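You operate a simulated robot arm through the tools that you are given. There is no shell and no other tool.

Carry out the task below with a simulated robot arm. There is one attempt and no reset: what you move stays moved.

## Task
Set lamp three with DARK on: dim and the job card's fader full up, then DARK off.
Fine: DARK on before a fader moves; the other faders stay.

It is judged by the outcome, as a careful person would: the job done as asked, and still so three seconds after it is handed in. It fails if anything else is knocked over, pushed out of place, dropped, spilled or broken.

## Robot
A 6-joint arm with a two-finger parallel gripper, fixed in place. Base frame: the origin is at the foot of the arm, x ahead of it, y to its left, z up. Lengths are in m, angles in degrees, forces in N, time in s.
Its first joint turns from -166.0 to 166.0 degrees. Payload 3.43 kg.
The TCP is the grasp point between the finger pads, 0.034 m short of the fingertips. In the tool frame z runs along the fingers and y along their closing line. Largest opening 0.128 m; finger width 0.024, thickness 0.012; the body of the gripper, 0.048 by 0.13 m, starts 0.096 m behind the TCP.
Orientation is that of the tool frame in the base frame, as a unit quaternion [x, y, z, w]. With the fingers straight down and closing along the base's y, the tool's x points along the base's -x, its y along +y and its z along -z.

## Interface
- The arm moves only by the tool send_rows. Its argument "motion" is a list of rows, each a list of 6 numbers: the shift along the tool's x, y, z in units of 30 mm (1.0 is 30 mm), then the turn, a rotation vector about the tool's x, y, z in units of 4 degrees (1.0 is 4 degrees). In form: [[x, y, z, wx, wy, wz], ...]. A call has 1 to 20 rows; each row shifts and turns the commanded pose from where the row before left it, along the tool's axes as they then stand. "hand" is the closure, from 0 (fully open) to 1 (shut), set as the call begins (left out, the last holds). A call with a number of a shift or a turn outside -1 to 1 is refused whole. Each row takes 0.2 s and may step no farther than 0.05 m and 8.6 degrees from the row before; otherwise, or with a gripper value out of range, the whole call is refused. A pose out of reach is approached as far as the arm can. The call stops where the force on the tool passes 40 N (or 10 N more than at its start, if that is more) or the arm is blocked; 0.2 s more then pass. The fingers move at their own pace (about 0.153 m/s each) and stop on an object; they squeeze with about 37 N. The grip force told is the motor's: it shows also when the fingers shut on nothing. Time passes only in rows, and 0.2 s behind the last, so rows that do not move let the fingers close. The reply holds the time, the measured pose of the TCP, the force on the tool along the base axes, the opening and the grip force, in the units named above and with some noise, with the torque about the TCP (base axes, N m) and any sound that the robot's microphone picked up.
- Cameras (640 x 400 px; columns grow to the right, rows downward): "scene" is fixed at [0.0473, -0.5152, 1.3831]; the picture's right is [0.29, -0.96, 0.00], its down [-0.38, -0.12, -0.92] and it looks along [0.88, 0.27, -0.40] (base axes); focal length 344 px, centre (320, 200). "wrist" rides on the gripper at [0.076, -0.011, -0.16] in the tool frame; the picture's right is [0.15, 0.99, 0.00], its down [-0.88, 0.13, -0.46] and it looks along [-0.45, 0.07, 0.89] (tool axes); focal length 234 px, centre (320, 200). There is no depth. A picture from a camera that has moved, and an enlarged one, comes with that camera's place and axes in the base frame and with its lens. The place of the scene camera against the robot may be out by one fixed shift of up to 0.025 m in any direction.
- snapshot(camera): a new picture of that camera. It takes no simulated time.
- enlarge(camera, box): a new picture of the part [left, top, right, bottom] of that camera's present view, enlarged. It takes no simulated time.
- finish_job(): hands the job in; it is judged then, once.

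Places have to be worked out from the pictures, the camera data and where the tool is seen. Open the gripper and draw the arm clear of the work before you hand the job in, unless the task says otherwise.

The tools are called after "Emit:" by a JSON object that holds its "op" and its "data". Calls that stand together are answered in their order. send_rows: Moves the arm, as the interface text tells. Its arguments: {"type":"object","properties":{"motion":{"type":"array","items":{"type":"array","items":{"type":"number"}}},"hand":{"type":"number"}},"required":["motion"]} The other tools are called the same way: snapshot (camera) takes a picture; enlarge (camera, box) takes an enlarged picture of a part of a camera's view; finish_job () hands the job in.

At the start:

```text
clock: 0.0
ee_pos: [0.6816, 0.0385, 1.109]
orientation: [0.0, 1.0, 0.0, -0.001]
ft_force: [0.2, 0.5, -0.2]
moment: [-0.01, 0.02, 0.0]
gripper_width: 0.1277
gripper_force: 0.0
```

scene: 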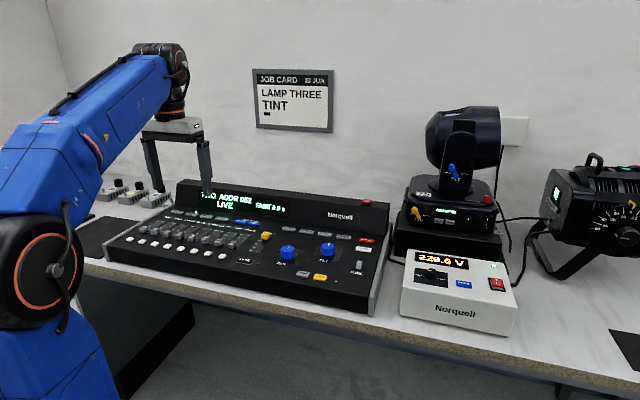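
wrist: 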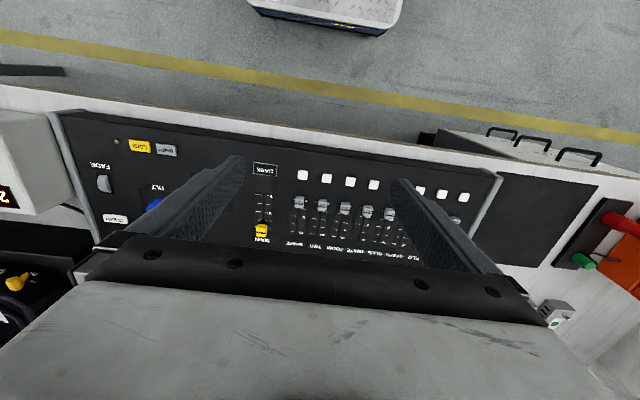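

I'll look closely at the job card, the console and the console display before moving anything.

Emit:
{"op": "enlarge", "data": {"camera": "scene", "box": [240, 60, 340, 140]}}

Emit:
{"op": "enlarge", "data": {"camera": "scene", "box": [100, 170, 260, 270]}}

Emit:
{"op": "enlarge", "data": {"camera": "scene", "box": [230, 190, 390, 310]}}

Emit:
{"op": "enlarge", "data": {"camera": "wrist", "box": [240, 140, 420, 260]}}

Emit:
{"op": "enlarge", "data": {"camera": "wrist", "box": [50, 110, 300, 260]}}

```text
5.00 times, centred on (290, 100) of scene
camera zoom: at [0.0473, -0.5152, 1.3831], right [0.29, -0.96, 0.0], down [-0.38, -0.12, -0.92], along [0.88, 0.27, -0.4], focal length 1719 px, centre (470, 700)
```

zoom: 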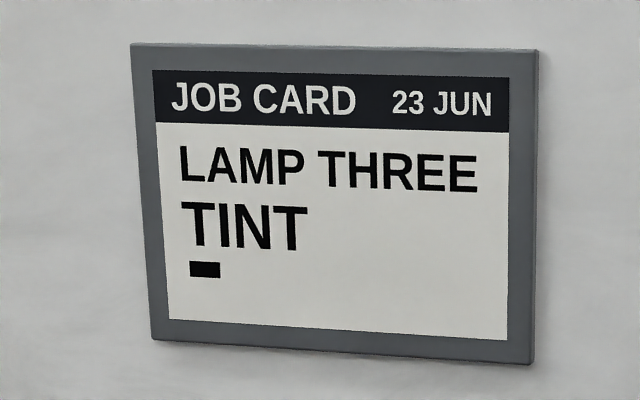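

```text
4.00 times, centred on (180, 220) of scene
camera zoom: at [0.0473, -0.5152, 1.3831], right [0.29, -0.96, 0.0], down [-0.38, -0.12, -0.92], along [0.88, 0.27, -0.4], focal length 1375 px, centre (880, 120)
```

zoom: 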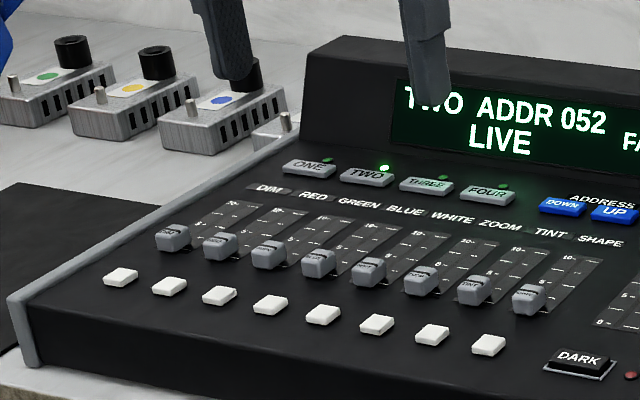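

```text
3.33 times, centred on (310, 250) of scene
camera zoom: at [0.0473, -0.5152, 1.3831], right [0.29, -0.96, 0.0], down [-0.38, -0.12, -0.92], along [0.88, 0.27, -0.4], focal length 1146 px, centre (353, 33)
```

zoom: 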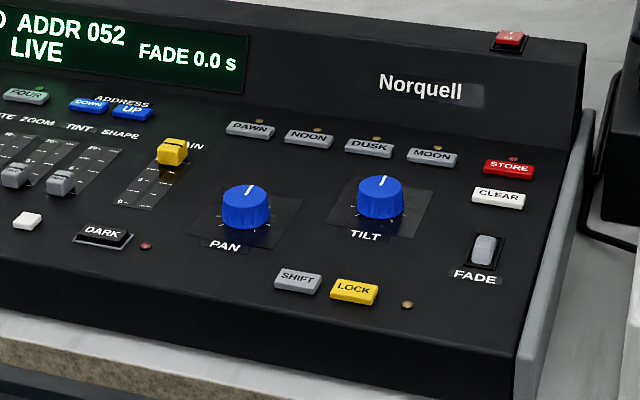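

```text
3.33 times, centred on (330, 200) of wrist
camera zoom: at [0.6059, 0.0272, 1.2706], right [-0.15, 0.99, 0.0], down [0.88, 0.13, 0.46], along [0.45, 0.07, -0.89], focal length 781 px, centre (287, 200)
```

zoom: 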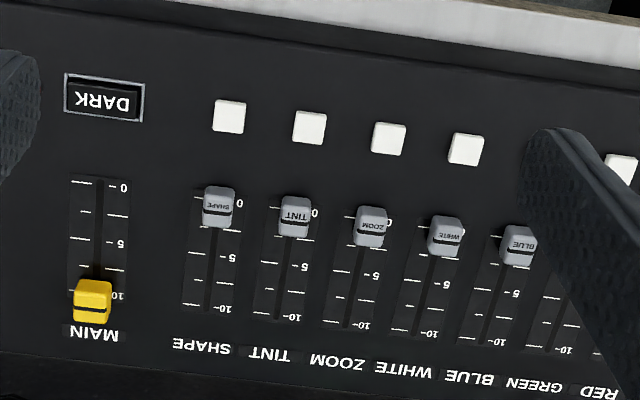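

```text
2.56 times, centred on (175, 185) of wrist
camera zoom: at [0.6059, 0.0272, 1.2706], right [-0.15, 0.99, 0.0], down [0.88, 0.13, 0.46], along [0.45, 0.07, -0.89], focal length 600 px, centre (691, 238)
```

zoom: 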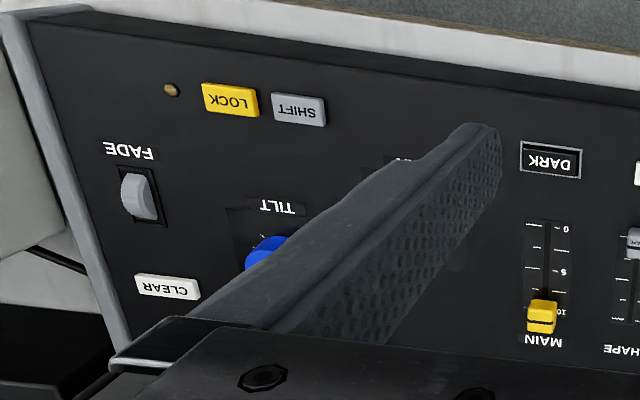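

The card reads LAMP THREE / TINT, while the console display shows lamp TWO selected, with DARK's LED unlit. A first triangulation puts the TINT cap near x 0.83, y 0.07, z 0.845. I'll move high above the panel, ahead and to the left, to get more wrist views.

Emit:
{"op": "send_rows", "data": {"motion": [[-1, 1, 0, 0, 0, 0], [-1, 1, 0, 0, 0, 0], [-1, 1, 0, 0, 0, 0], [0, 1, 0, 0, 0, 0], [0, 0, 0, 0, 0, 0]]}}

Emit:
{"op": "snapshot", "data": {"camera": "wrist"}}

Emit:
{"op": "snapshot", "data": {"camera": "scene"}}

```text
clock: 1.2
ee_pos: [0.772, 0.1581, 1.1091]
orientation: [0.0, 1.0, 0.0, 0.0]
ft_force: [-0.2, -0.3, 0.2]
moment: [0.04, 0.01, 0.0]
gripper_width: 0.128
gripper_force: 0.1
```

```text
taken
camera wrist: at [0.6958, 0.1471, 1.2696], right [-0.15, 0.99, 0.0], down [0.88, 0.13, 0.46], along [0.45, 0.07, -0.89], focal length 234 px, centre (320, 200)
```

wrist: 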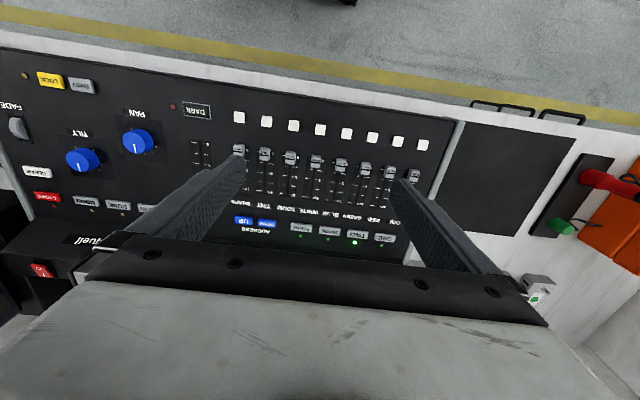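

```text
taken
```

scene: 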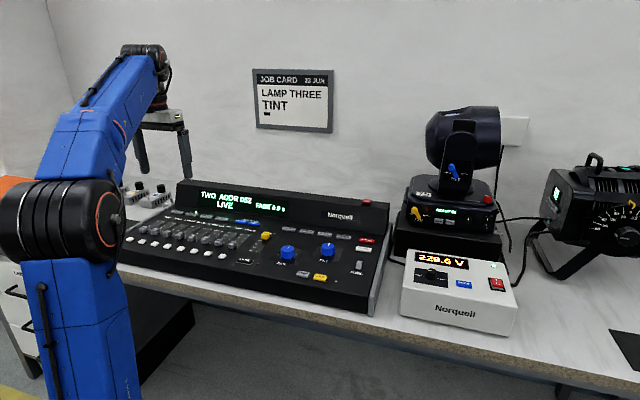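

This view shows the whole panel. I'll enlarge it to pick pixel positions for the selection buttons, faders and DARK.

Emit:
{"op": "enlarge", "data": {"camera": "wrist", "box": [230, 100, 430, 260]}}

Emit:
{"op": "enlarge", "data": {"camera": "wrist", "box": [150, 80, 270, 176]}}

Emit:
{"op": "enlarge", "data": {"camera": "scene", "box": [120, 170, 280, 270]}}

```text
2.50 times, centred on (330, 180) of wrist
camera zoom: at [0.6958, 0.1471, 1.2696], right [-0.15, 0.99, 0.0], down [0.88, 0.13, 0.46], along [0.45, 0.07, -0.89], focal length 585 px, centre (295, 250)
```

zoom: 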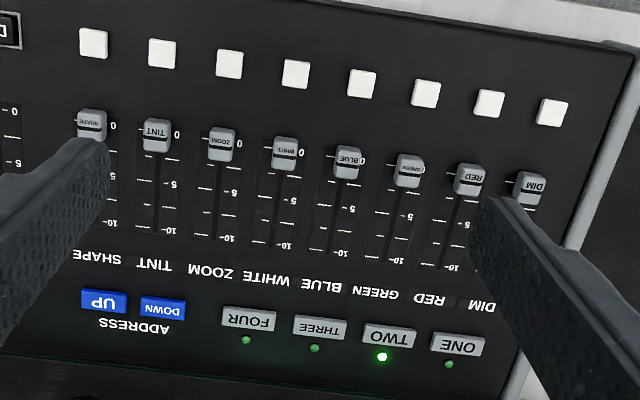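

```text
4.17 times, centred on (210, 128) of wrist
camera zoom: at [0.6958, 0.1471, 1.2696], right [-0.15, 0.99, 0.0], down [0.88, 0.13, 0.46], along [0.45, 0.07, -0.89], focal length 976 px, centre (778, 500)
```

zoom: 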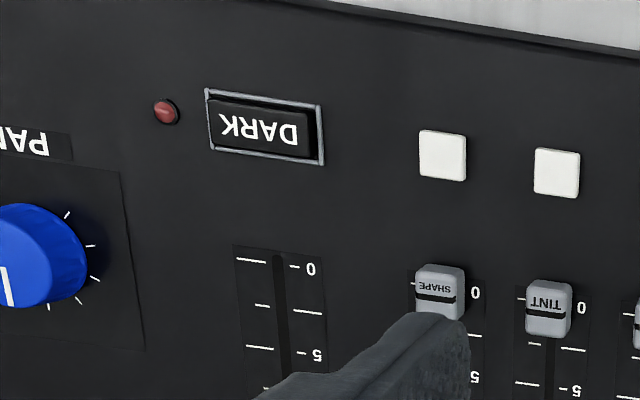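

```text
4.00 times, centred on (200, 220) of scene
camera zoom: at [0.0473, -0.5152, 1.3831], right [0.29, -0.96, 0.0], down [-0.38, -0.12, -0.92], along [0.88, 0.27, -0.4], focal length 1375 px, centre (800, 120)
```

zoom: 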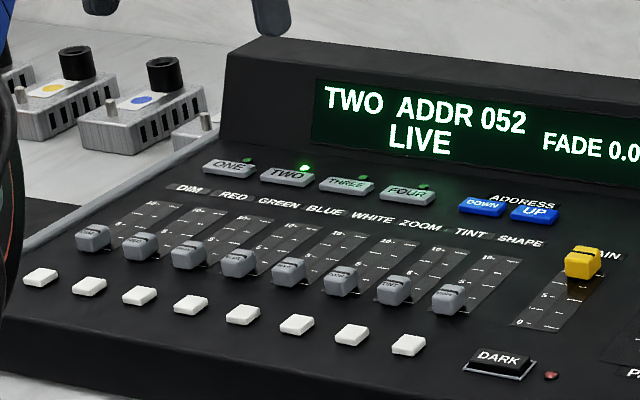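

Triangulating the two wrist views puts the TINT cap top at about (0.824, 0.065, 0.853) and DIM at about (0.824, 0.346), with caps 47 mm apart. THREE is near (0.985, 0.213, 0.84), at the edge of reach, so I'll close the fingers and approach it high up with an outward tilt.

Emit:
{"op": "send_rows", "data": {"motion": [[-1, 0.6, 0.5, 0, 0, 0], [-1, 0.6, 0.5, 0, 0, 0], [-1, 0.6, 0.5, 0, 0, 0], [-1, 0, 0.5, 0, 0, 0], [0, 0, 0, 0, -1, 0], [0, 0, 0, 0, -1, 0], [0, 0, 0, 0, -1, 0], [0, 0, 0, 0, -1, 0], [0, 0, 0, 0, -1, 0], [0, 0, 0, 0, -1, 0], [0, 0, 0, 0, -1, 0], [0, 0, 0, 0, 0, 0]], "hand": 1}}

Emit:
{"op": "snapshot", "data": {"camera": "wrist"}}

Emit:
{"op": "snapshot", "data": {"camera": "scene"}}

```text
clock: 3.8
ee_pos: [0.8913, 0.2115, 1.0503]
orientation: [0.001, 0.97, -0.001, 0.243]
ft_force: [0.0, 0.3, -0.6]
moment: [0.0, 0.02, 0.01]
gripper_width: 0.0001
gripper_force: 33.0
```

```text
taken
camera wrist: at [0.7499, 0.2009, 1.1564], right [-0.13, 0.99, -0.07], down [0.56, 0.13, 0.82], along [0.82, 0.07, -0.57], focal length 234 px, centre (320, 200)
```

wrist: 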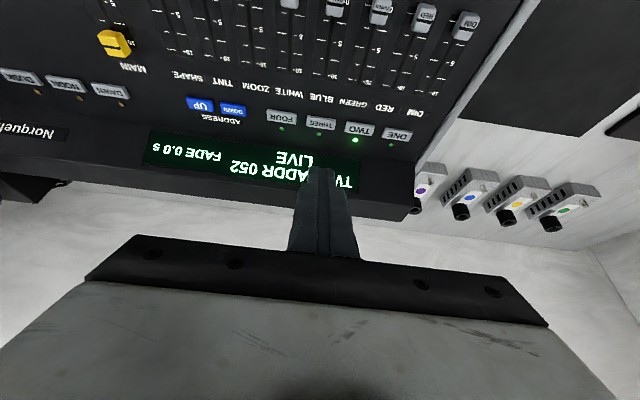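

```text
taken
```

scene: 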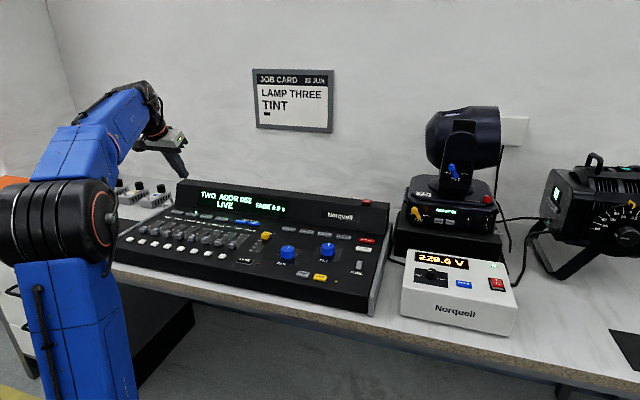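

The tilt works and the selection row is visible. I'll enlarge this view to refine where THREE sits and how tall it is.

Emit:
{"op": "enlarge", "data": {"camera": "wrist", "box": [240, 60, 440, 185]}}

Emit:
{"op": "enlarge", "data": {"camera": "wrist", "box": [320, 0, 520, 125]}}

```text
3.20 times, centred on (340, 122) of wrist
camera zoom: at [0.7499, 0.2009, 1.1564], right [-0.13, 0.99, -0.07], down [0.56, 0.13, 0.82], along [0.82, 0.07, -0.57], focal length 749 px, centre (256, 448)
```

zoom: 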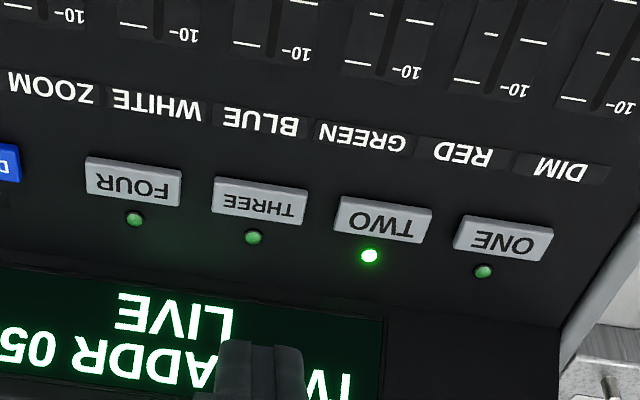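

```text
3.20 times, centred on (420, 62) of wrist
camera zoom: at [0.7499, 0.2009, 1.1564], right [-0.13, 0.99, -0.07], down [0.56, 0.13, 0.82], along [0.82, 0.07, -0.57], focal length 749 px, centre (0, 640)
```

zoom: 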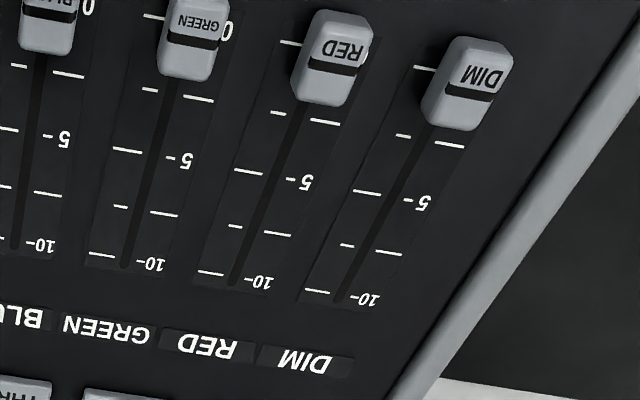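

THREE's top sits at roughly (0.977, 0.211, ~0.85), and the hood front starts near x 1.02. I'll move along the tilted tool axis to hover about 3–4 cm above the button, then check the picture again.

Emit:
{"op": "send_rows", "data": {"motion": [[-0.06, 0, 0.85, 0, 0, 0], [-0.06, 0, 0.85, 0, 0, 0], [-0.06, 0, 0.85, 0, 0, 0], [-0.06, 0, 0.85, 0, 0, 0], [-0.06, 0, 0.85, 0, 0, 0], [-0.06, 0, 0.85, 0, 0, 0], [0, 0, 0, 0, 0, 0]]}}

Emit:
{"op": "snapshot", "data": {"camera": "wrist"}}

Emit:
{"op": "enlarge", "data": {"camera": "scene", "box": [120, 140, 280, 240]}}

```text
clock: 5.4
ee_pos: [0.9718, 0.2115, 0.9207]
orientation: [0.001, 0.97, 0.001, 0.242]
ft_force: [0.7, -0.9, -0.2]
moment: [-0.02, -0.01, 0.0]
gripper_width: 0.0
gripper_force: 33.1
```

```text
taken
camera wrist: at [0.8312, 0.2009, 1.0274], right [-0.13, 0.99, -0.07], down [0.56, 0.13, 0.82], along [0.82, 0.07, -0.57], focal length 234 px, centre (320, 200)
```

wrist: 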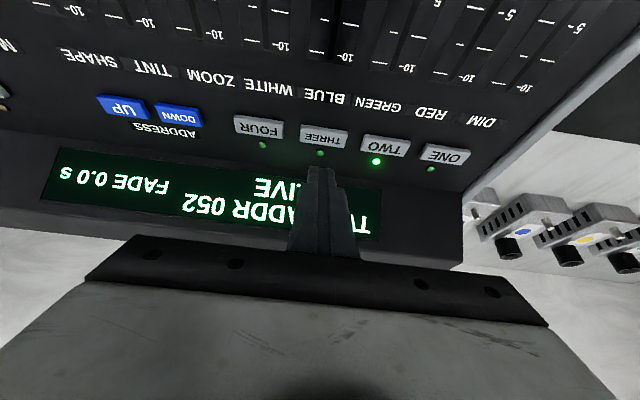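

```text
4.00 times, centred on (200, 190) of scene
camera zoom: at [0.0473, -0.5152, 1.3831], right [0.29, -0.96, 0.0], down [-0.38, -0.12, -0.92], along [0.88, 0.27, -0.4], focal length 1375 px, centre (800, 240)
```

zoom: 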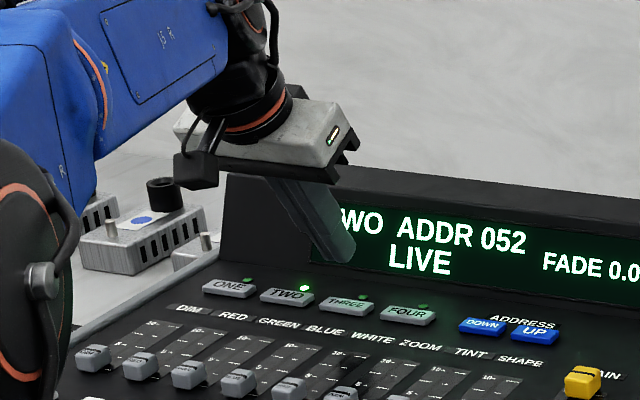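

Combining views gives THREE's top at about (0.980, 0.212, 0.848), and the tip's lower edge is about 37 mm above it. I'll go straight down 30 mm and then feel for it in 2 mm steps.

Emit:
{"op": "send_rows", "data": {"motion": [[0.19, 0, 0.465, 0, 0, 0], [0.19, 0, 0.465, 0, 0, 0], [0.0313, 0, 0.0589, 0, 0, 0], [0, 0, 0, 0, 0, 0]]}}

Emit:
{"op": "enlarge", "data": {"camera": "wrist", "box": [220, 80, 420, 205]}}

Emit:
{"op": "enlarge", "data": {"camera": "scene", "box": [160, 170, 260, 233]}}

```text
clock: 6.4
ee_pos: [0.9773, 0.2112, 0.8879]
orientation: [0.0, 0.97, -0.001, 0.242]
ft_force: [-0.2, 0.5, 0.3]
moment: [-0.01, -0.03, 0.0]
gripper_width: 0.0001
gripper_force: 33.0
```

```text
3.20 times, centred on (320, 142) of wrist
camera zoom: at [0.8346, 0.2012, 0.9942], right [-0.13, 0.99, -0.07], down [0.56, 0.13, 0.82], along [0.82, 0.07, -0.57], focal length 749 px, centre (320, 384)
```

zoom: 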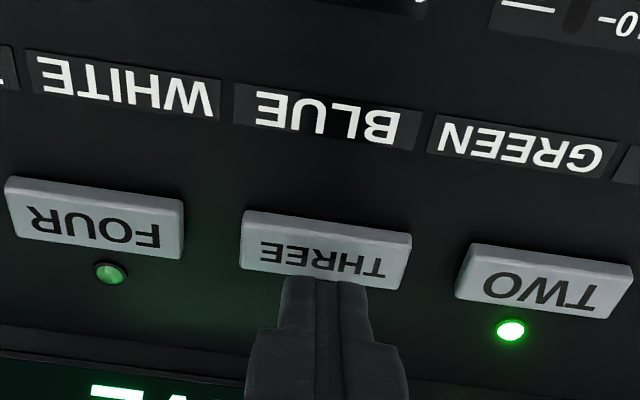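

```text
6.35 times, centred on (210, 202) of scene
camera zoom: at [0.0473, -0.5152, 1.3831], right [0.29, -0.96, 0.0], down [-0.38, -0.12, -0.92], along [0.88, 0.27, -0.4], focal length 2183 px, centre (1018, 190)
```

zoom: 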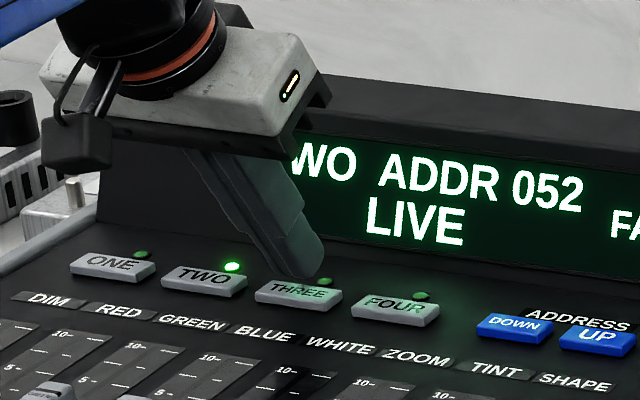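

The tip is just above the far half of THREE. I'll shift about 4 mm back toward the robot and then go down in 2 mm steps.

Emit:
{"op": "send_rows", "data": {"motion": [[0.118, 0, -0.0626, 0, 0, 0], [0.0313, 0, 0.0589, 0, 0, 0], [0.0313, 0, 0.0589, 0, 0, 0]]}}

Emit:
{"op": "enlarge", "data": {"camera": "wrist", "box": [220, 80, 420, 205]}}

```text
clock: 7.2
ee_pos: [0.9723, 0.2113, 0.8847]
orientation: [0.0, 0.97, 0.001, 0.243]
ft_force: [0.8, -0.1, 0.3]
moment: [-0.02, -0.01, 0.02]
gripper_width: 0.0001
gripper_force: 33.0
```

```text
3.20 times, centred on (320, 142) of wrist
camera zoom: at [0.8307, 0.201, 0.9904], right [-0.13, 0.99, -0.07], down [0.56, 0.13, 0.82], along [0.82, 0.07, -0.57], focal length 749 px, centre (320, 384)
```

zoom: 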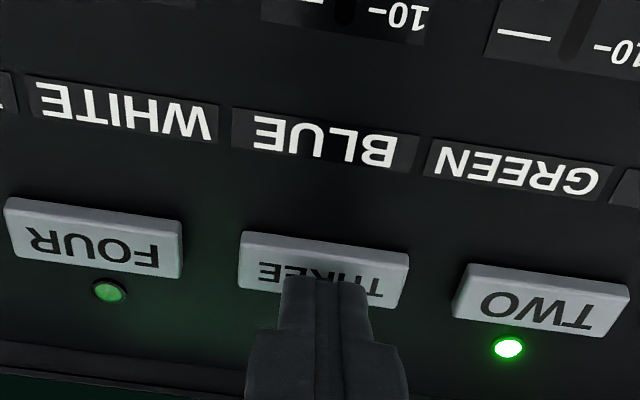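

No contact yet, and the tip is now well over THREE. I'll continue down in 1.5–2 mm steps.

Emit:
{"op": "send_rows", "data": {"motion": [[0.0313, 0, 0.0589, 0, 0, 0], [0.0157, 0, 0.0295, 0, 0, 0], [0.0157, 0, 0.0295, 0, 0, 0]]}}

Emit:
{"op": "enlarge", "data": {"camera": "wrist", "box": [220, 80, 420, 205]}}

```text
clock: 8.0
ee_pos: [0.9728, 0.212, 0.8786]
orientation: [0.0, 0.97, 0.0, 0.242]
ft_force: [-0.2, 0.0, 2.1]
moment: [0.0, -0.03, -0.03]
gripper_width: 0.0
gripper_force: 32.6
heard: click
```

```text
3.20 times, centred on (320, 142) of wrist
camera zoom: at [0.8306, 0.2011, 0.9863], right [-0.13, 0.99, -0.07], down [0.56, 0.13, 0.82], along [0.82, 0.07, -0.57], focal length 749 px, centre (320, 384)
```

zoom: 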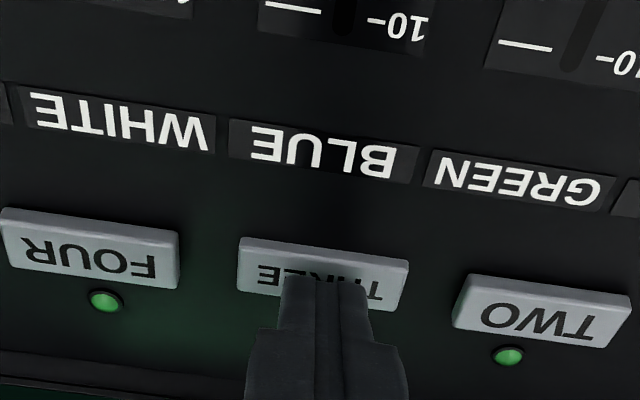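

A click was heard and TWO's LED went out. I'll lift straight up and check the display and LEDs.

Emit:
{"op": "send_rows", "data": {"motion": [[-0.3133, 0, -0.589, 0, 0, 0], [-0.3133, 0, -0.589, 0, 0, 0], [-0.3133, 0, -0.589, 0, 0, 0], [-0.3133, 0, -0.589, 0, 0, 0], [0, 0, 0, 0, 0, 0]]}}

Emit:
{"op": "enlarge", "data": {"camera": "scene", "box": [120, 170, 280, 270]}}

Emit:
{"op": "snapshot", "data": {"camera": "wrist"}}

```text
clock: 9.2
ee_pos: [0.9739, 0.2118, 0.9626]
orientation: [0.001, 0.97, 0.0, 0.242]
ft_force: [-0.4, 0.3, -0.4]
moment: [-0.01, 0.04, 0.01]
gripper_width: 0.0002
gripper_force: 32.6
```

```text
4.00 times, centred on (200, 220) of scene
camera zoom: at [0.0473, -0.5152, 1.3831], right [0.29, -0.96, 0.0], down [-0.38, -0.12, -0.92], along [0.88, 0.27, -0.4], focal length 1375 px, centre (800, 120)
```

zoom: 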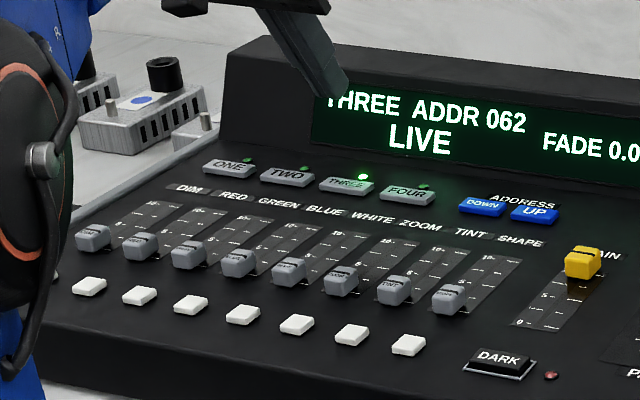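

```text
taken
camera wrist: at [0.831, 0.202, 1.0685], right [-0.13, 0.99, -0.07], down [0.56, 0.13, 0.82], along [0.82, 0.07, -0.57], focal length 234 px, centre (320, 200)
```

wrist: 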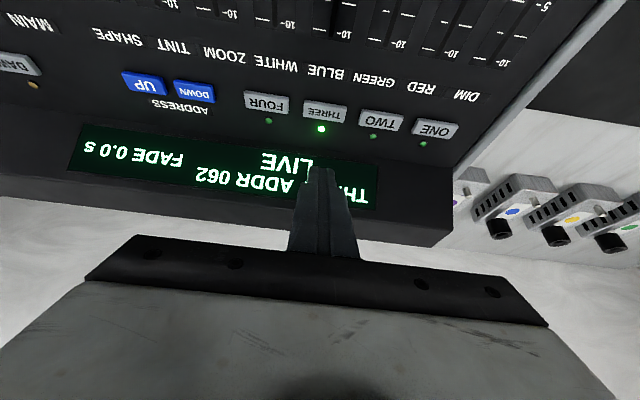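

The display now reads THREE ADDR 062 LIVE and THREE's LED is lit. Next I'll move across, staying high, toward DARK (estimated near x 0.777, y −0.064) and look at it up close.

Emit:
{"op": "send_rows", "data": {"motion": [[-0.235, 0, -0.44, 0, 0, 0], [0.716, -0.92, -0.457, 0, 0, 0], [0.716, -0.92, -0.457, 0, 0, 0], [0.716, -0.92, -0.457, 0, 0, 0], [0.716, -0.92, -0.457, 0, 0, 0], [0.716, -0.92, -0.457, 0, 0, 0], [0.716, -0.92, -0.457, 0, 0, 0], [0.716, -0.92, -0.457, 0, 0, 0], [0.716, -0.92, -0.457, 0, 0, 0], [0.716, -0.92, -0.457, 0, 0, 0], [0.716, -0.92, -0.457, 0, 0, 0], [0, 0, 0, 0, 0, 0]]}}

Emit:
{"op": "snapshot", "data": {"camera": "wrist"}}

Emit:
{"op": "enlarge", "data": {"camera": "wrist", "box": [220, 60, 420, 185]}}

```text
clock: 11.8
ee_pos: [0.7188, -0.0655, 0.9944]
orientation: [0.0, 0.97, -0.001, 0.242]
ft_force: [0.3, 0.1, 0.0]
moment: [-0.02, -0.02, -0.02]
gripper_width: 0.0001
gripper_force: 33.4
```

```text
taken
camera wrist: at [0.5758, -0.0758, 1.1008], right [-0.13, 0.99, -0.07], down [0.56, 0.13, 0.82], along [0.82, 0.07, -0.57], focal length 234 px, centre (320, 200)
```

wrist: 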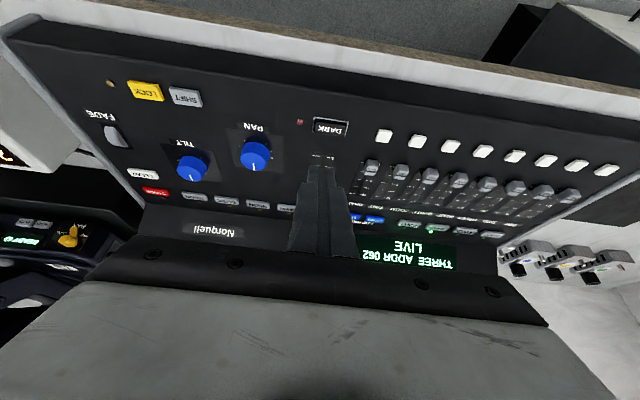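

```text
3.20 times, centred on (320, 122) of wrist
camera zoom: at [0.5758, -0.0758, 1.1008], right [-0.13, 0.99, -0.07], down [0.56, 0.13, 0.82], along [0.82, 0.07, -0.57], focal length 749 px, centre (320, 448)
```

zoom: 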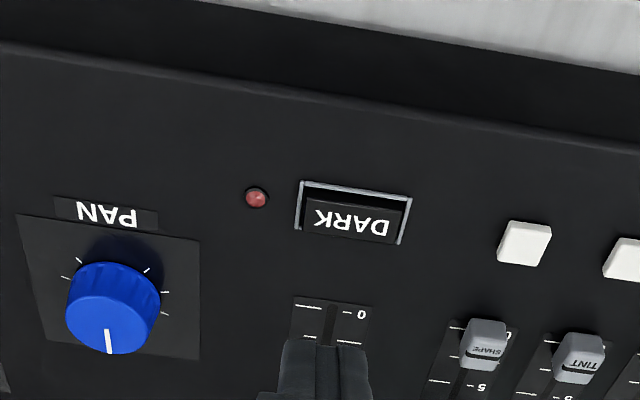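

DARK's cap is raised inside its thin bezel, with its top at about (0.7725, −0.055, 0.846), and the red LED beside it is unlit. I'll move to hover about 1–2 cm above it.

Emit:
{"op": "send_rows", "data": {"motion": [[0, 0.0875, 0.85, 0, 0, 0], [0, 0.0875, 0.85, 0, 0, 0], [0, 0.0875, 0.85, 0, 0, 0], [0, 0.0875, 0.85, 0, 0, 0], [0, 0, 0, 0, 0, 0]]}}

Emit:
{"op": "enlarge", "data": {"camera": "wrist", "box": [220, 80, 420, 205]}}

Emit:
{"op": "enlarge", "data": {"camera": "scene", "box": [200, 200, 320, 275]}}

```text
clock: 13.0
ee_pos: [0.7664, -0.0548, 0.9052]
orientation: [0.0, 0.97, 0.0, 0.242]
ft_force: [-0.2, -0.6, 0.0]
moment: [0.02, 0.02, 0.0]
gripper_width: 0.0002
gripper_force: 33.2
```

```text
3.20 times, centred on (320, 142) of wrist
camera zoom: at [0.6239, -0.0647, 1.0105], right [-0.13, 0.99, -0.07], down [0.56, 0.13, 0.82], along [0.82, 0.07, -0.57], focal length 749 px, centre (320, 384)
```

zoom: 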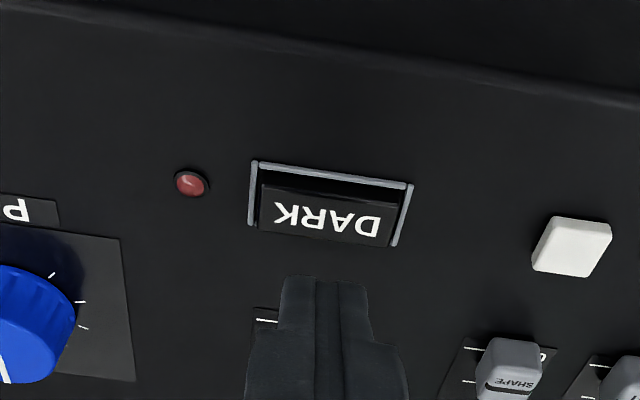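

```text
5.33 times, centred on (260, 238) of scene
camera zoom: at [0.0473, -0.5152, 1.3831], right [0.29, -0.96, 0.0], down [-0.38, -0.12, -0.92], along [0.88, 0.27, -0.4], focal length 1834 px, centre (640, 0)
```

zoom: 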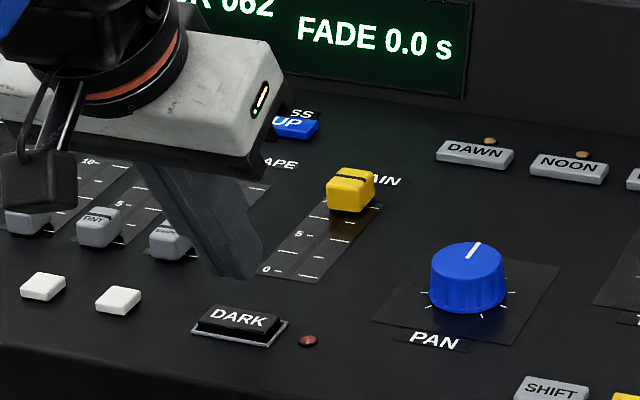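

The tip edge is about 22 mm above DARK and centred on it in y. I'll descend 18 mm and then feel in 2 mm steps.

Emit:
{"op": "send_rows", "data": {"motion": [[0.2817, 0, 0.53, 0, 0, 0], [0.0313, 0, 0.0589, 0, 0, 0], [0, 0, 0, 0, 0, 0]]}}

Emit:
{"op": "enlarge", "data": {"camera": "wrist", "box": [220, 80, 420, 205]}}

```text
clock: 13.8
ee_pos: [0.7664, -0.0538, 0.8829]
orientation: [0.001, 0.97, -0.001, 0.243]
ft_force: [0.7, 0.0, -0.4]
moment: [0.0, 0.01, 0.0]
gripper_width: 0.0
gripper_force: 32.6
```

```text
3.20 times, centred on (320, 142) of wrist
camera zoom: at [0.6236, -0.0648, 0.9903], right [-0.13, 0.99, -0.07], down [0.56, 0.13, 0.82], along [0.82, 0.07, -0.57], focal length 749 px, centre (320, 384)
```

zoom: 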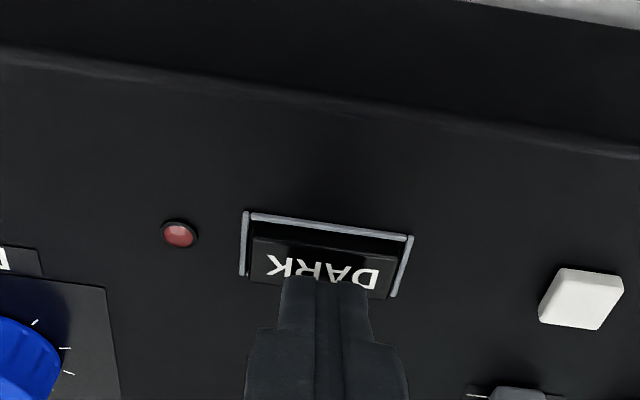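

The tip is right over DARK and not touching yet. I'll continue down in small steps until it clicks.

Emit:
{"op": "send_rows", "data": {"motion": [[0.0313, 0, 0.0589, 0, 0, 0], [0.0157, 0, 0.0295, 0, 0, 0]]}}

Emit:
{"op": "enlarge", "data": {"camera": "wrist", "box": [220, 80, 420, 205]}}

```text
clock: 14.4
ee_pos: [0.7665, -0.054, 0.8814]
orientation: [0.001, 0.97, 0.001, 0.242]
ft_force: [-0.7, 0.7, 2.0]
moment: [-0.01, 0.01, 0.04]
gripper_width: 0.0003
gripper_force: 33.3
```

```text
3.20 times, centred on (320, 142) of wrist
camera zoom: at [0.6239, -0.0642, 0.9875], right [-0.13, 0.99, -0.07], down [0.56, 0.13, 0.82], along [0.82, 0.07, -0.57], focal length 749 px, centre (320, 384)
```

zoom: 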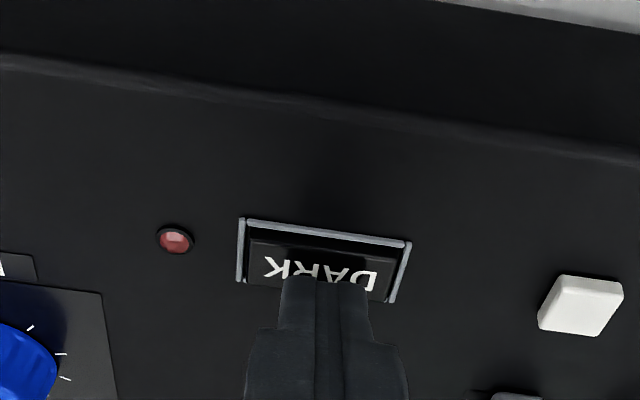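

Force is about 2 N, so contact has begun, but there is no click yet. I'll press a little farther in 1 mm steps.

Emit:
{"op": "send_rows", "data": {"motion": [[0.0157, 0, 0.0295, 0, 0, 0], [0.0157, 0, 0.0295, 0, 0, 0]]}}

Emit:
{"op": "enlarge", "data": {"camera": "wrist", "box": [220, 80, 420, 205]}}

```text
clock: 15.0
ee_pos: [0.7656, -0.0534, 0.8793]
orientation: [0.001, 0.97, 0.0, 0.243]
ft_force: [-1.2, -0.7, 2.7]
moment: [0.02, 0.03, 0.01]
gripper_width: 0.0
gripper_force: 33.2
heard: click
```

```text
3.20 times, centred on (320, 142) of wrist
camera zoom: at [0.624, -0.0641, 0.986], right [-0.13, 0.99, -0.07], down [0.56, 0.13, 0.82], along [0.82, 0.07, -0.57], focal length 749 px, centre (320, 384)
```

zoom: 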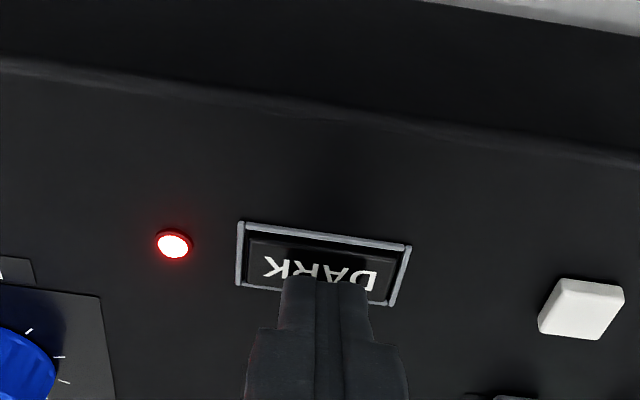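

DARK clicked on and its red LED is lit. I'll lift off, return the tool to vertical and travel high toward DIM.

Emit:
{"op": "send_rows", "data": {"motion": [[-0.3133, 0, -0.589, 0, 0, 0], [-0.39, 0, -0.736, 0, 0, 0], [-0.39, 0, -0.736, 0, 0, 0], [-0.39, 0, -0.736, 0, 0, 0], [0, 0, 0, 0, 1, 0], [0, 0, 0, 0, 1, 0], [0, 0, 0, 0, 1, 0], [0, 0, 0, 0, 1, 0], [0, 0, 0, 0, 1, 0], [0, 0, 0, 0, 1, 0], [0, 0, 0, 0, 1, 0], [0, 0, 0, 0, 0, 0]]}}

Emit:
{"op": "enlarge", "data": {"camera": "scene", "box": [180, 170, 340, 270]}}

```text
clock: 17.6
ee_pos: [0.767, -0.0533, 0.9738]
orientation: [0.0, 1.0, 0.0, 0.0]
ft_force: [-0.2, 0.2, -0.5]
moment: [-0.01, 0.0, -0.02]
gripper_width: 0.0001
gripper_force: 33.3
```

```text
4.00 times, centred on (260, 220) of scene
camera zoom: at [0.0473, -0.5152, 1.3831], right [0.29, -0.96, 0.0], down [-0.38, -0.12, -0.92], along [0.88, 0.27, -0.4], focal length 1375 px, centre (560, 120)
```

zoom: 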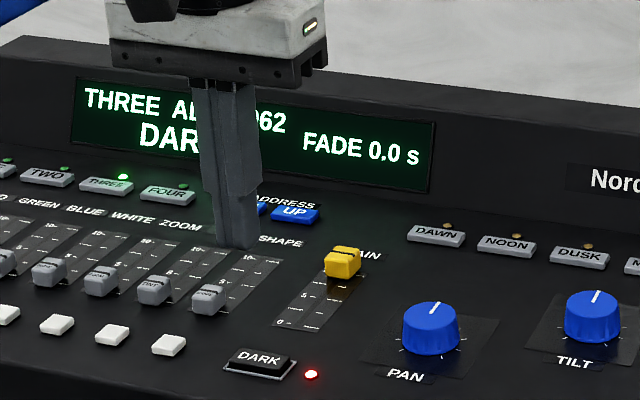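

The display shows DARK, the red LED is lit, and all caps are still at 0. I'll go over TINT, high up, and yaw the gripper 90° so that the near finger alone fits behind the cap and the camera watches from the side.

Emit:
{"op": "send_rows", "data": {"motion": [[-0.475, 0.99, 0, 0, 0, 0], [-0.475, 0.99, 0, 0, 0, 0], [-0.475, 0.99, 0, 0, 0, 0], [-0.475, 0.98, 0, 0, 0, 0], [0, 0, 0, 0, 0, 1], [0, 0, 0, 0, 0, 1], [0, 0, 0, 0, 0, 1], [0, 0, 0, 0, 0, 1], [0, 0, 0, 0, 0, 1], [0, 0, 0, 0, 0, 1], [0, 0, 0, 0, 0, 1], [0, 0, 0, 0, 0, 1], [0, 0, 0, 0, 0, 1], [0, 0, 0, 0, 0, 1], [0, 0, 0, 0, 0, 1], [0, 0, 0, 0, 0, 1], [0, 0, 0, 0, 0, 1], [0, 0, 0, 0, 0, 1], [0, 0, 0, 0, 0, 1], [0, 0, 0, 0, 0, 1]]}}

Emit:
{"op": "send_rows", "data": {"motion": [[0, 0, 0, 0, 0, 1], [0, 0, 0, 0, 0, 1], [0, 0, 0, 0, 0, 1], [0, 0, 0, 0, 0, 1], [0, 0, 0, 0, 0, 1], [0, 0, 0, 0, 0, 1], [0, 0, 0, 0, 0, 0.5], [0, 0, 0, 0, 0, 0]], "hand": 0.656}}

Emit:
{"op": "snapshot", "data": {"camera": "wrist"}}

Emit:
{"op": "snapshot", "data": {"camera": "scene"}}

```text
clock: 21.8
ee_pos: [0.823, 0.0645, 0.9728]
orientation: [0.53, 0.848, 0.001, 0.001]
ft_force: [0.1, 0.1, 0.9]
moment: [0.03, 0.01, 0.03]
gripper_width: 0.0001
gripper_force: 33.4
```

```text
clock: 23.6
ee_pos: [0.8221, 0.0645, 0.9735]
orientation: [0.708, 0.706, 0.0, 0.001]
ft_force: [0.5, 0.8, -0.2]
moment: [-0.03, -0.01, -0.02]
gripper_width: 0.044
gripper_force: 0.0
```

```text
taken
camera wrist: at [0.8116, 0.141, 1.1358], right [0.99, 0.15, 0.0], down [0.13, -0.88, 0.46], along [0.07, -0.45, -0.89], focal length 234 px, centre (320, 200)
```

wrist: 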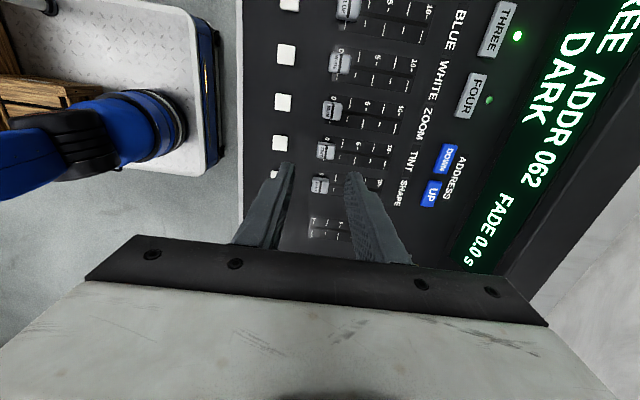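

```text
taken
```

scene: 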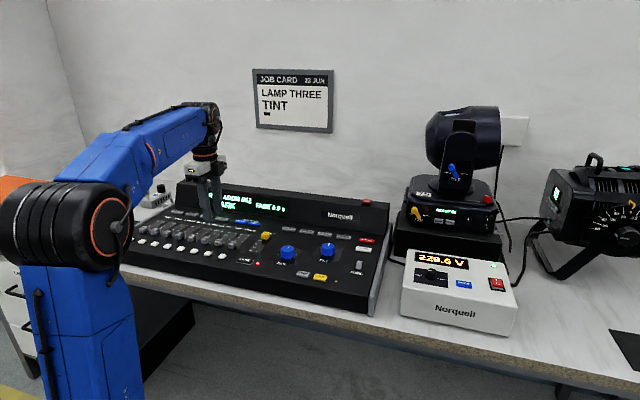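

The yaw worked, with the fingers open 44 mm along x. I'll enlarge the view to see TINT's cap against the two fingers.

Emit:
{"op": "enlarge", "data": {"camera": "wrist", "box": [230, 80, 430, 205]}}

Emit:
{"op": "enlarge", "data": {"camera": "scene", "box": [120, 170, 280, 270]}}

```text
3.20 times, centred on (330, 142) of wrist
camera zoom: at [0.8116, 0.141, 1.1358], right [0.99, 0.15, 0.0], down [0.13, -0.88, 0.46], along [0.07, -0.45, -0.89], focal length 749 px, centre (288, 384)
```

zoom: 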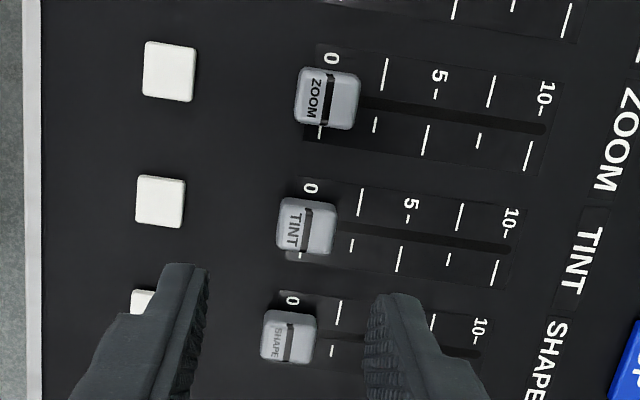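

```text
4.00 times, centred on (200, 220) of scene
camera zoom: at [0.0473, -0.5152, 1.3831], right [0.29, -0.96, 0.0], down [-0.38, -0.12, -0.92], along [0.88, 0.27, -0.4], focal length 1375 px, centre (800, 120)
```

zoom: 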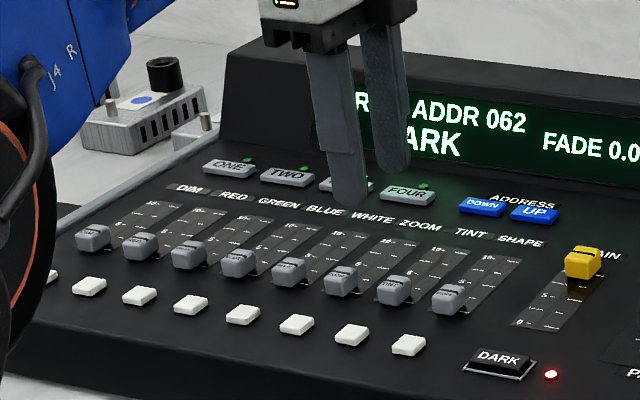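

TINT's cap centre is near (0.830, 0.066) and about 20 mm long. The white button ends near x 0.783 and the ADDRESS buttons start near x 0.970. I'll narrow the opening to about 36 mm, centre it over the cap and descend to just above it for a check.

Emit:
{"op": "send_rows", "data": {"motion": [[0.03, 0.267, 0, 0, 0, 0], [0, 0, 0.7, 0, 0, 0], [0, 0, 0.7, 0, 0, 0], [0, 0, 0.6, 0, 0, 0], [0, 0, 0, 0, 0, 0]], "hand": 0.72}}

Emit:
{"op": "enlarge", "data": {"camera": "wrist", "box": [230, 80, 430, 205]}}

Emit:
{"op": "enlarge", "data": {"camera": "scene", "box": [150, 190, 270, 265]}}

```text
clock: 24.8
ee_pos: [0.8307, 0.0645, 0.9154]
orientation: [0.707, 0.707, 0.001, 0.0]
ft_force: [0.1, -0.6, -0.7]
moment: [-0.02, 0.01, -0.01]
gripper_width: 0.0358
gripper_force: 0.1
```

```text
3.20 times, centred on (330, 142) of wrist
camera zoom: at [0.8191, 0.1417, 1.076], right [0.99, 0.15, 0.0], down [0.13, -0.88, 0.46], along [0.07, -0.45, -0.89], focal length 749 px, centre (288, 384)
```

zoom: 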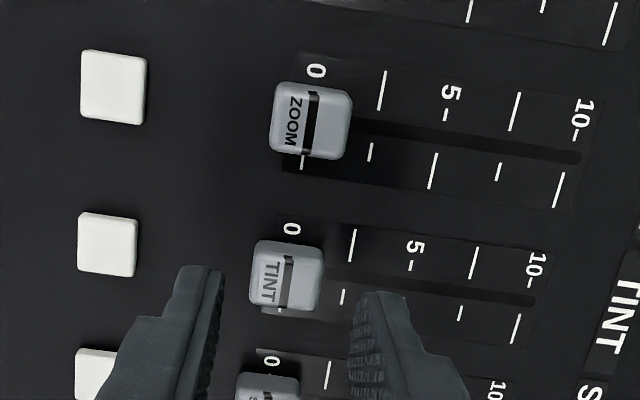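

```text
5.33 times, centred on (210, 228) of scene
camera zoom: at [0.0473, -0.5152, 1.3831], right [0.29, -0.96, 0.0], down [-0.38, -0.12, -0.92], along [0.88, 0.27, -0.4], focal length 1834 px, centre (907, 53)
```

zoom: 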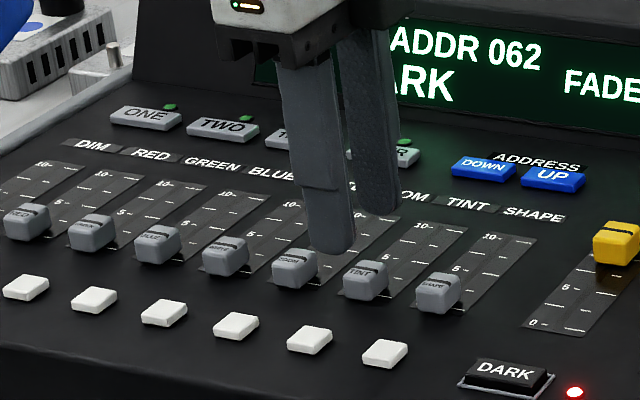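

The fingers straddle the cap with roughly 7–8 mm to spare on each side. I'll descend 28 mm, to about cap-top level, and check again.

Emit:
{"op": "send_rows", "data": {"motion": [[0, 0, 0.47, 0, 0, 0], [0, 0, 0.47, 0, 0, 0], [0, 0, 0, 0, 0, 0]]}}

Emit:
{"op": "enlarge", "data": {"camera": "wrist", "box": [230, 80, 430, 205]}}

Emit:
{"op": "enlarge", "data": {"camera": "scene", "box": [170, 200, 250, 250]}}

```text
clock: 25.6
ee_pos: [0.8316, 0.0656, 0.8873]
orientation: [0.707, 0.707, 0.001, 0.001]
ft_force: [0.5, -1.0, 0.8]
moment: [0.0, 0.01, -0.01]
gripper_width: 0.0358
gripper_force: 0.0
```

```text
3.20 times, centred on (330, 142) of wrist
camera zoom: at [0.8206, 0.1421, 1.0477], right [0.99, 0.15, 0.0], down [0.13, -0.88, 0.46], along [0.07, -0.45, -0.89], focal length 749 px, centre (288, 384)
```

zoom: 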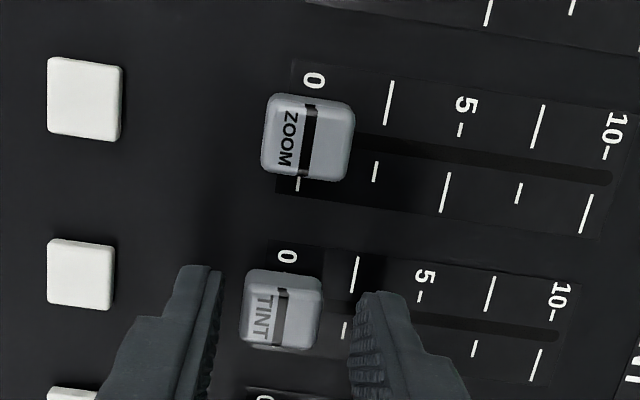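

```text
8.00 times, centred on (210, 225) of scene
camera zoom: at [0.0473, -0.5152, 1.3831], right [0.29, -0.96, 0.0], down [-0.38, -0.12, -0.92], along [0.88, 0.27, -0.4], focal length 2750 px, centre (1200, 0)
```

zoom: 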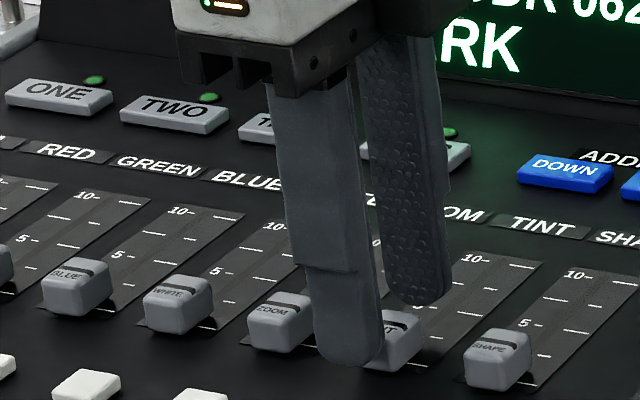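

Alignment is good: the cap sits between the fingers, centred in y. I'll descend about 11 mm more so the tips sit beside the cap, above the panel.

Emit:
{"op": "send_rows", "data": {"motion": [[0, 0, 0.2, 0, 0, 0], [0, 0, 0.17, 0, 0, 0], [0, 0, 0, 0, 0, 0]]}}

Emit:
{"op": "enlarge", "data": {"camera": "wrist", "box": [230, 80, 430, 205]}}

Emit:
{"op": "enlarge", "data": {"camera": "scene", "box": [170, 200, 250, 250]}}

```text
clock: 26.4
ee_pos: [0.8308, 0.0666, 0.8754]
orientation: [0.707, 0.707, 0.0, 0.0]
ft_force: [0.4, 0.5, -0.6]
moment: [0.02, 0.03, 0.0]
gripper_width: 0.0358
gripper_force: 0.1
```

```text
3.20 times, centred on (330, 142) of wrist
camera zoom: at [0.8205, 0.1422, 1.0362], right [0.99, 0.15, 0.0], down [0.13, -0.88, 0.46], along [0.07, -0.45, -0.89], focal length 749 px, centre (288, 384)
```

zoom: 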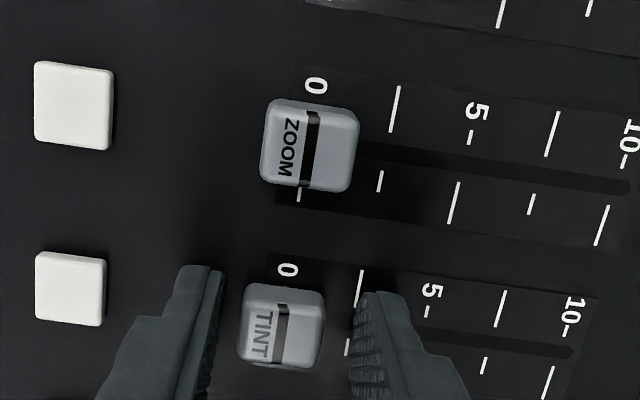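

```text
8.00 times, centred on (210, 225) of scene
camera zoom: at [0.0473, -0.5152, 1.3831], right [0.29, -0.96, 0.0], down [-0.38, -0.12, -0.92], along [0.88, 0.27, -0.4], focal length 2750 px, centre (1200, 0)
```

zoom: 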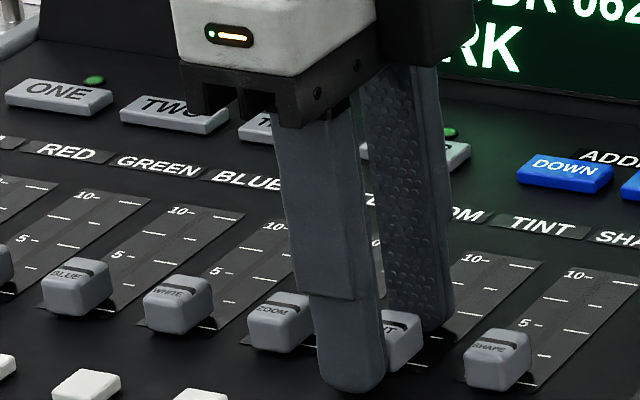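

The tips are beside the cap with no contact force. I'll now push in +x, first about 45 mm, and check that the fader rides along.

Emit:
{"op": "send_rows", "data": {"motion": [[0, 0.2, 0, 0, 0, 0], [0, 0.2, 0, 0, 0, 0], [0, 0.2, 0, 0, 0, 0], [0, 0.2, 0, 0, 0, 0], [0, 0.2, 0, 0, 0, 0], [0, 0.2, 0, 0, 0, 0], [0, 0.2, 0, 0, 0, 0], [0, 0.1, 0, 0, 0, 0]]}}

Emit:
{"op": "enlarge", "data": {"camera": "wrist", "box": [230, 80, 430, 205]}}

Emit:
{"op": "enlarge", "data": {"camera": "scene", "box": [120, 180, 280, 280]}}

```text
clock: 28.2
ee_pos: [0.8752, 0.0651, 0.8759]
orientation: [0.708, 0.706, -0.001, 0.0]
ft_force: [0.2, 0.8, 0.1]
moment: [0.0, 0.01, -0.02]
gripper_width: 0.0358
gripper_force: 0.0
```

```text
3.20 times, centred on (330, 142) of wrist
camera zoom: at [0.8647, 0.142, 1.037], right [0.99, 0.15, 0.0], down [0.13, -0.88, 0.46], along [0.07, -0.45, -0.89], focal length 749 px, centre (288, 384)
```

zoom: 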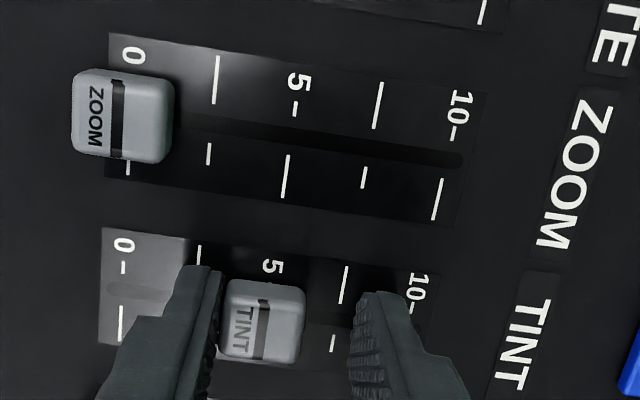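

```text
4.00 times, centred on (200, 230) of scene
camera zoom: at [0.0473, -0.5152, 1.3831], right [0.29, -0.96, 0.0], down [-0.38, -0.12, -0.92], along [0.88, 0.27, -0.4], focal length 1375 px, centre (800, 80)
```

zoom: 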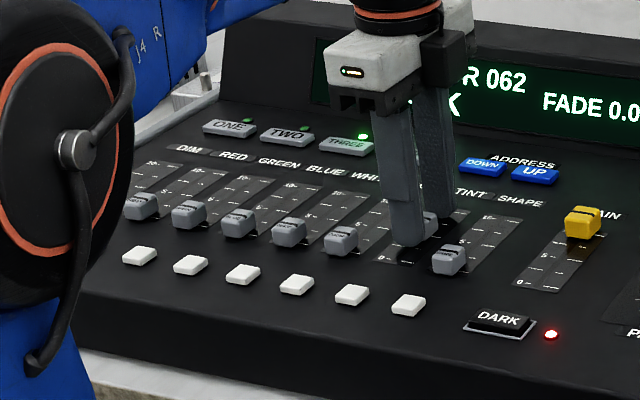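

The cap is riding on the near finger and sits around the 5 mark, with negligible force. I'll push another 30 mm and then finish in small steps.

Emit:
{"op": "send_rows", "data": {"motion": [[0, 0.2, 0, 0, 0, 0], [0, 0.2, 0, 0, 0, 0], [0, 0.2, 0, 0, 0, 0], [0, 0.2, 0, 0, 0, 0], [0, 0.2, 0, 0, 0, 0]]}}

Emit:
{"op": "enlarge", "data": {"camera": "wrist", "box": [230, 80, 430, 205]}}

```text
clock: 29.4
ee_pos: [0.9069, 0.0656, 0.8756]
orientation: [0.707, 0.707, 0.0, 0.001]
ft_force: [0.0, 0.0, 0.4]
moment: [0.0, 0.0, -0.04]
gripper_width: 0.0358
gripper_force: 0.1
```

```text
3.20 times, centred on (330, 142) of wrist
camera zoom: at [0.8949, 0.142, 1.0369], right [0.99, 0.15, 0.0], down [0.13, -0.88, 0.46], along [0.07, -0.45, -0.89], focal length 749 px, centre (288, 384)
```

zoom: 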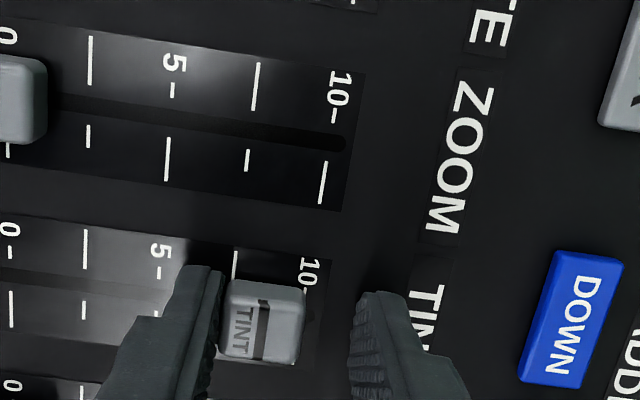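

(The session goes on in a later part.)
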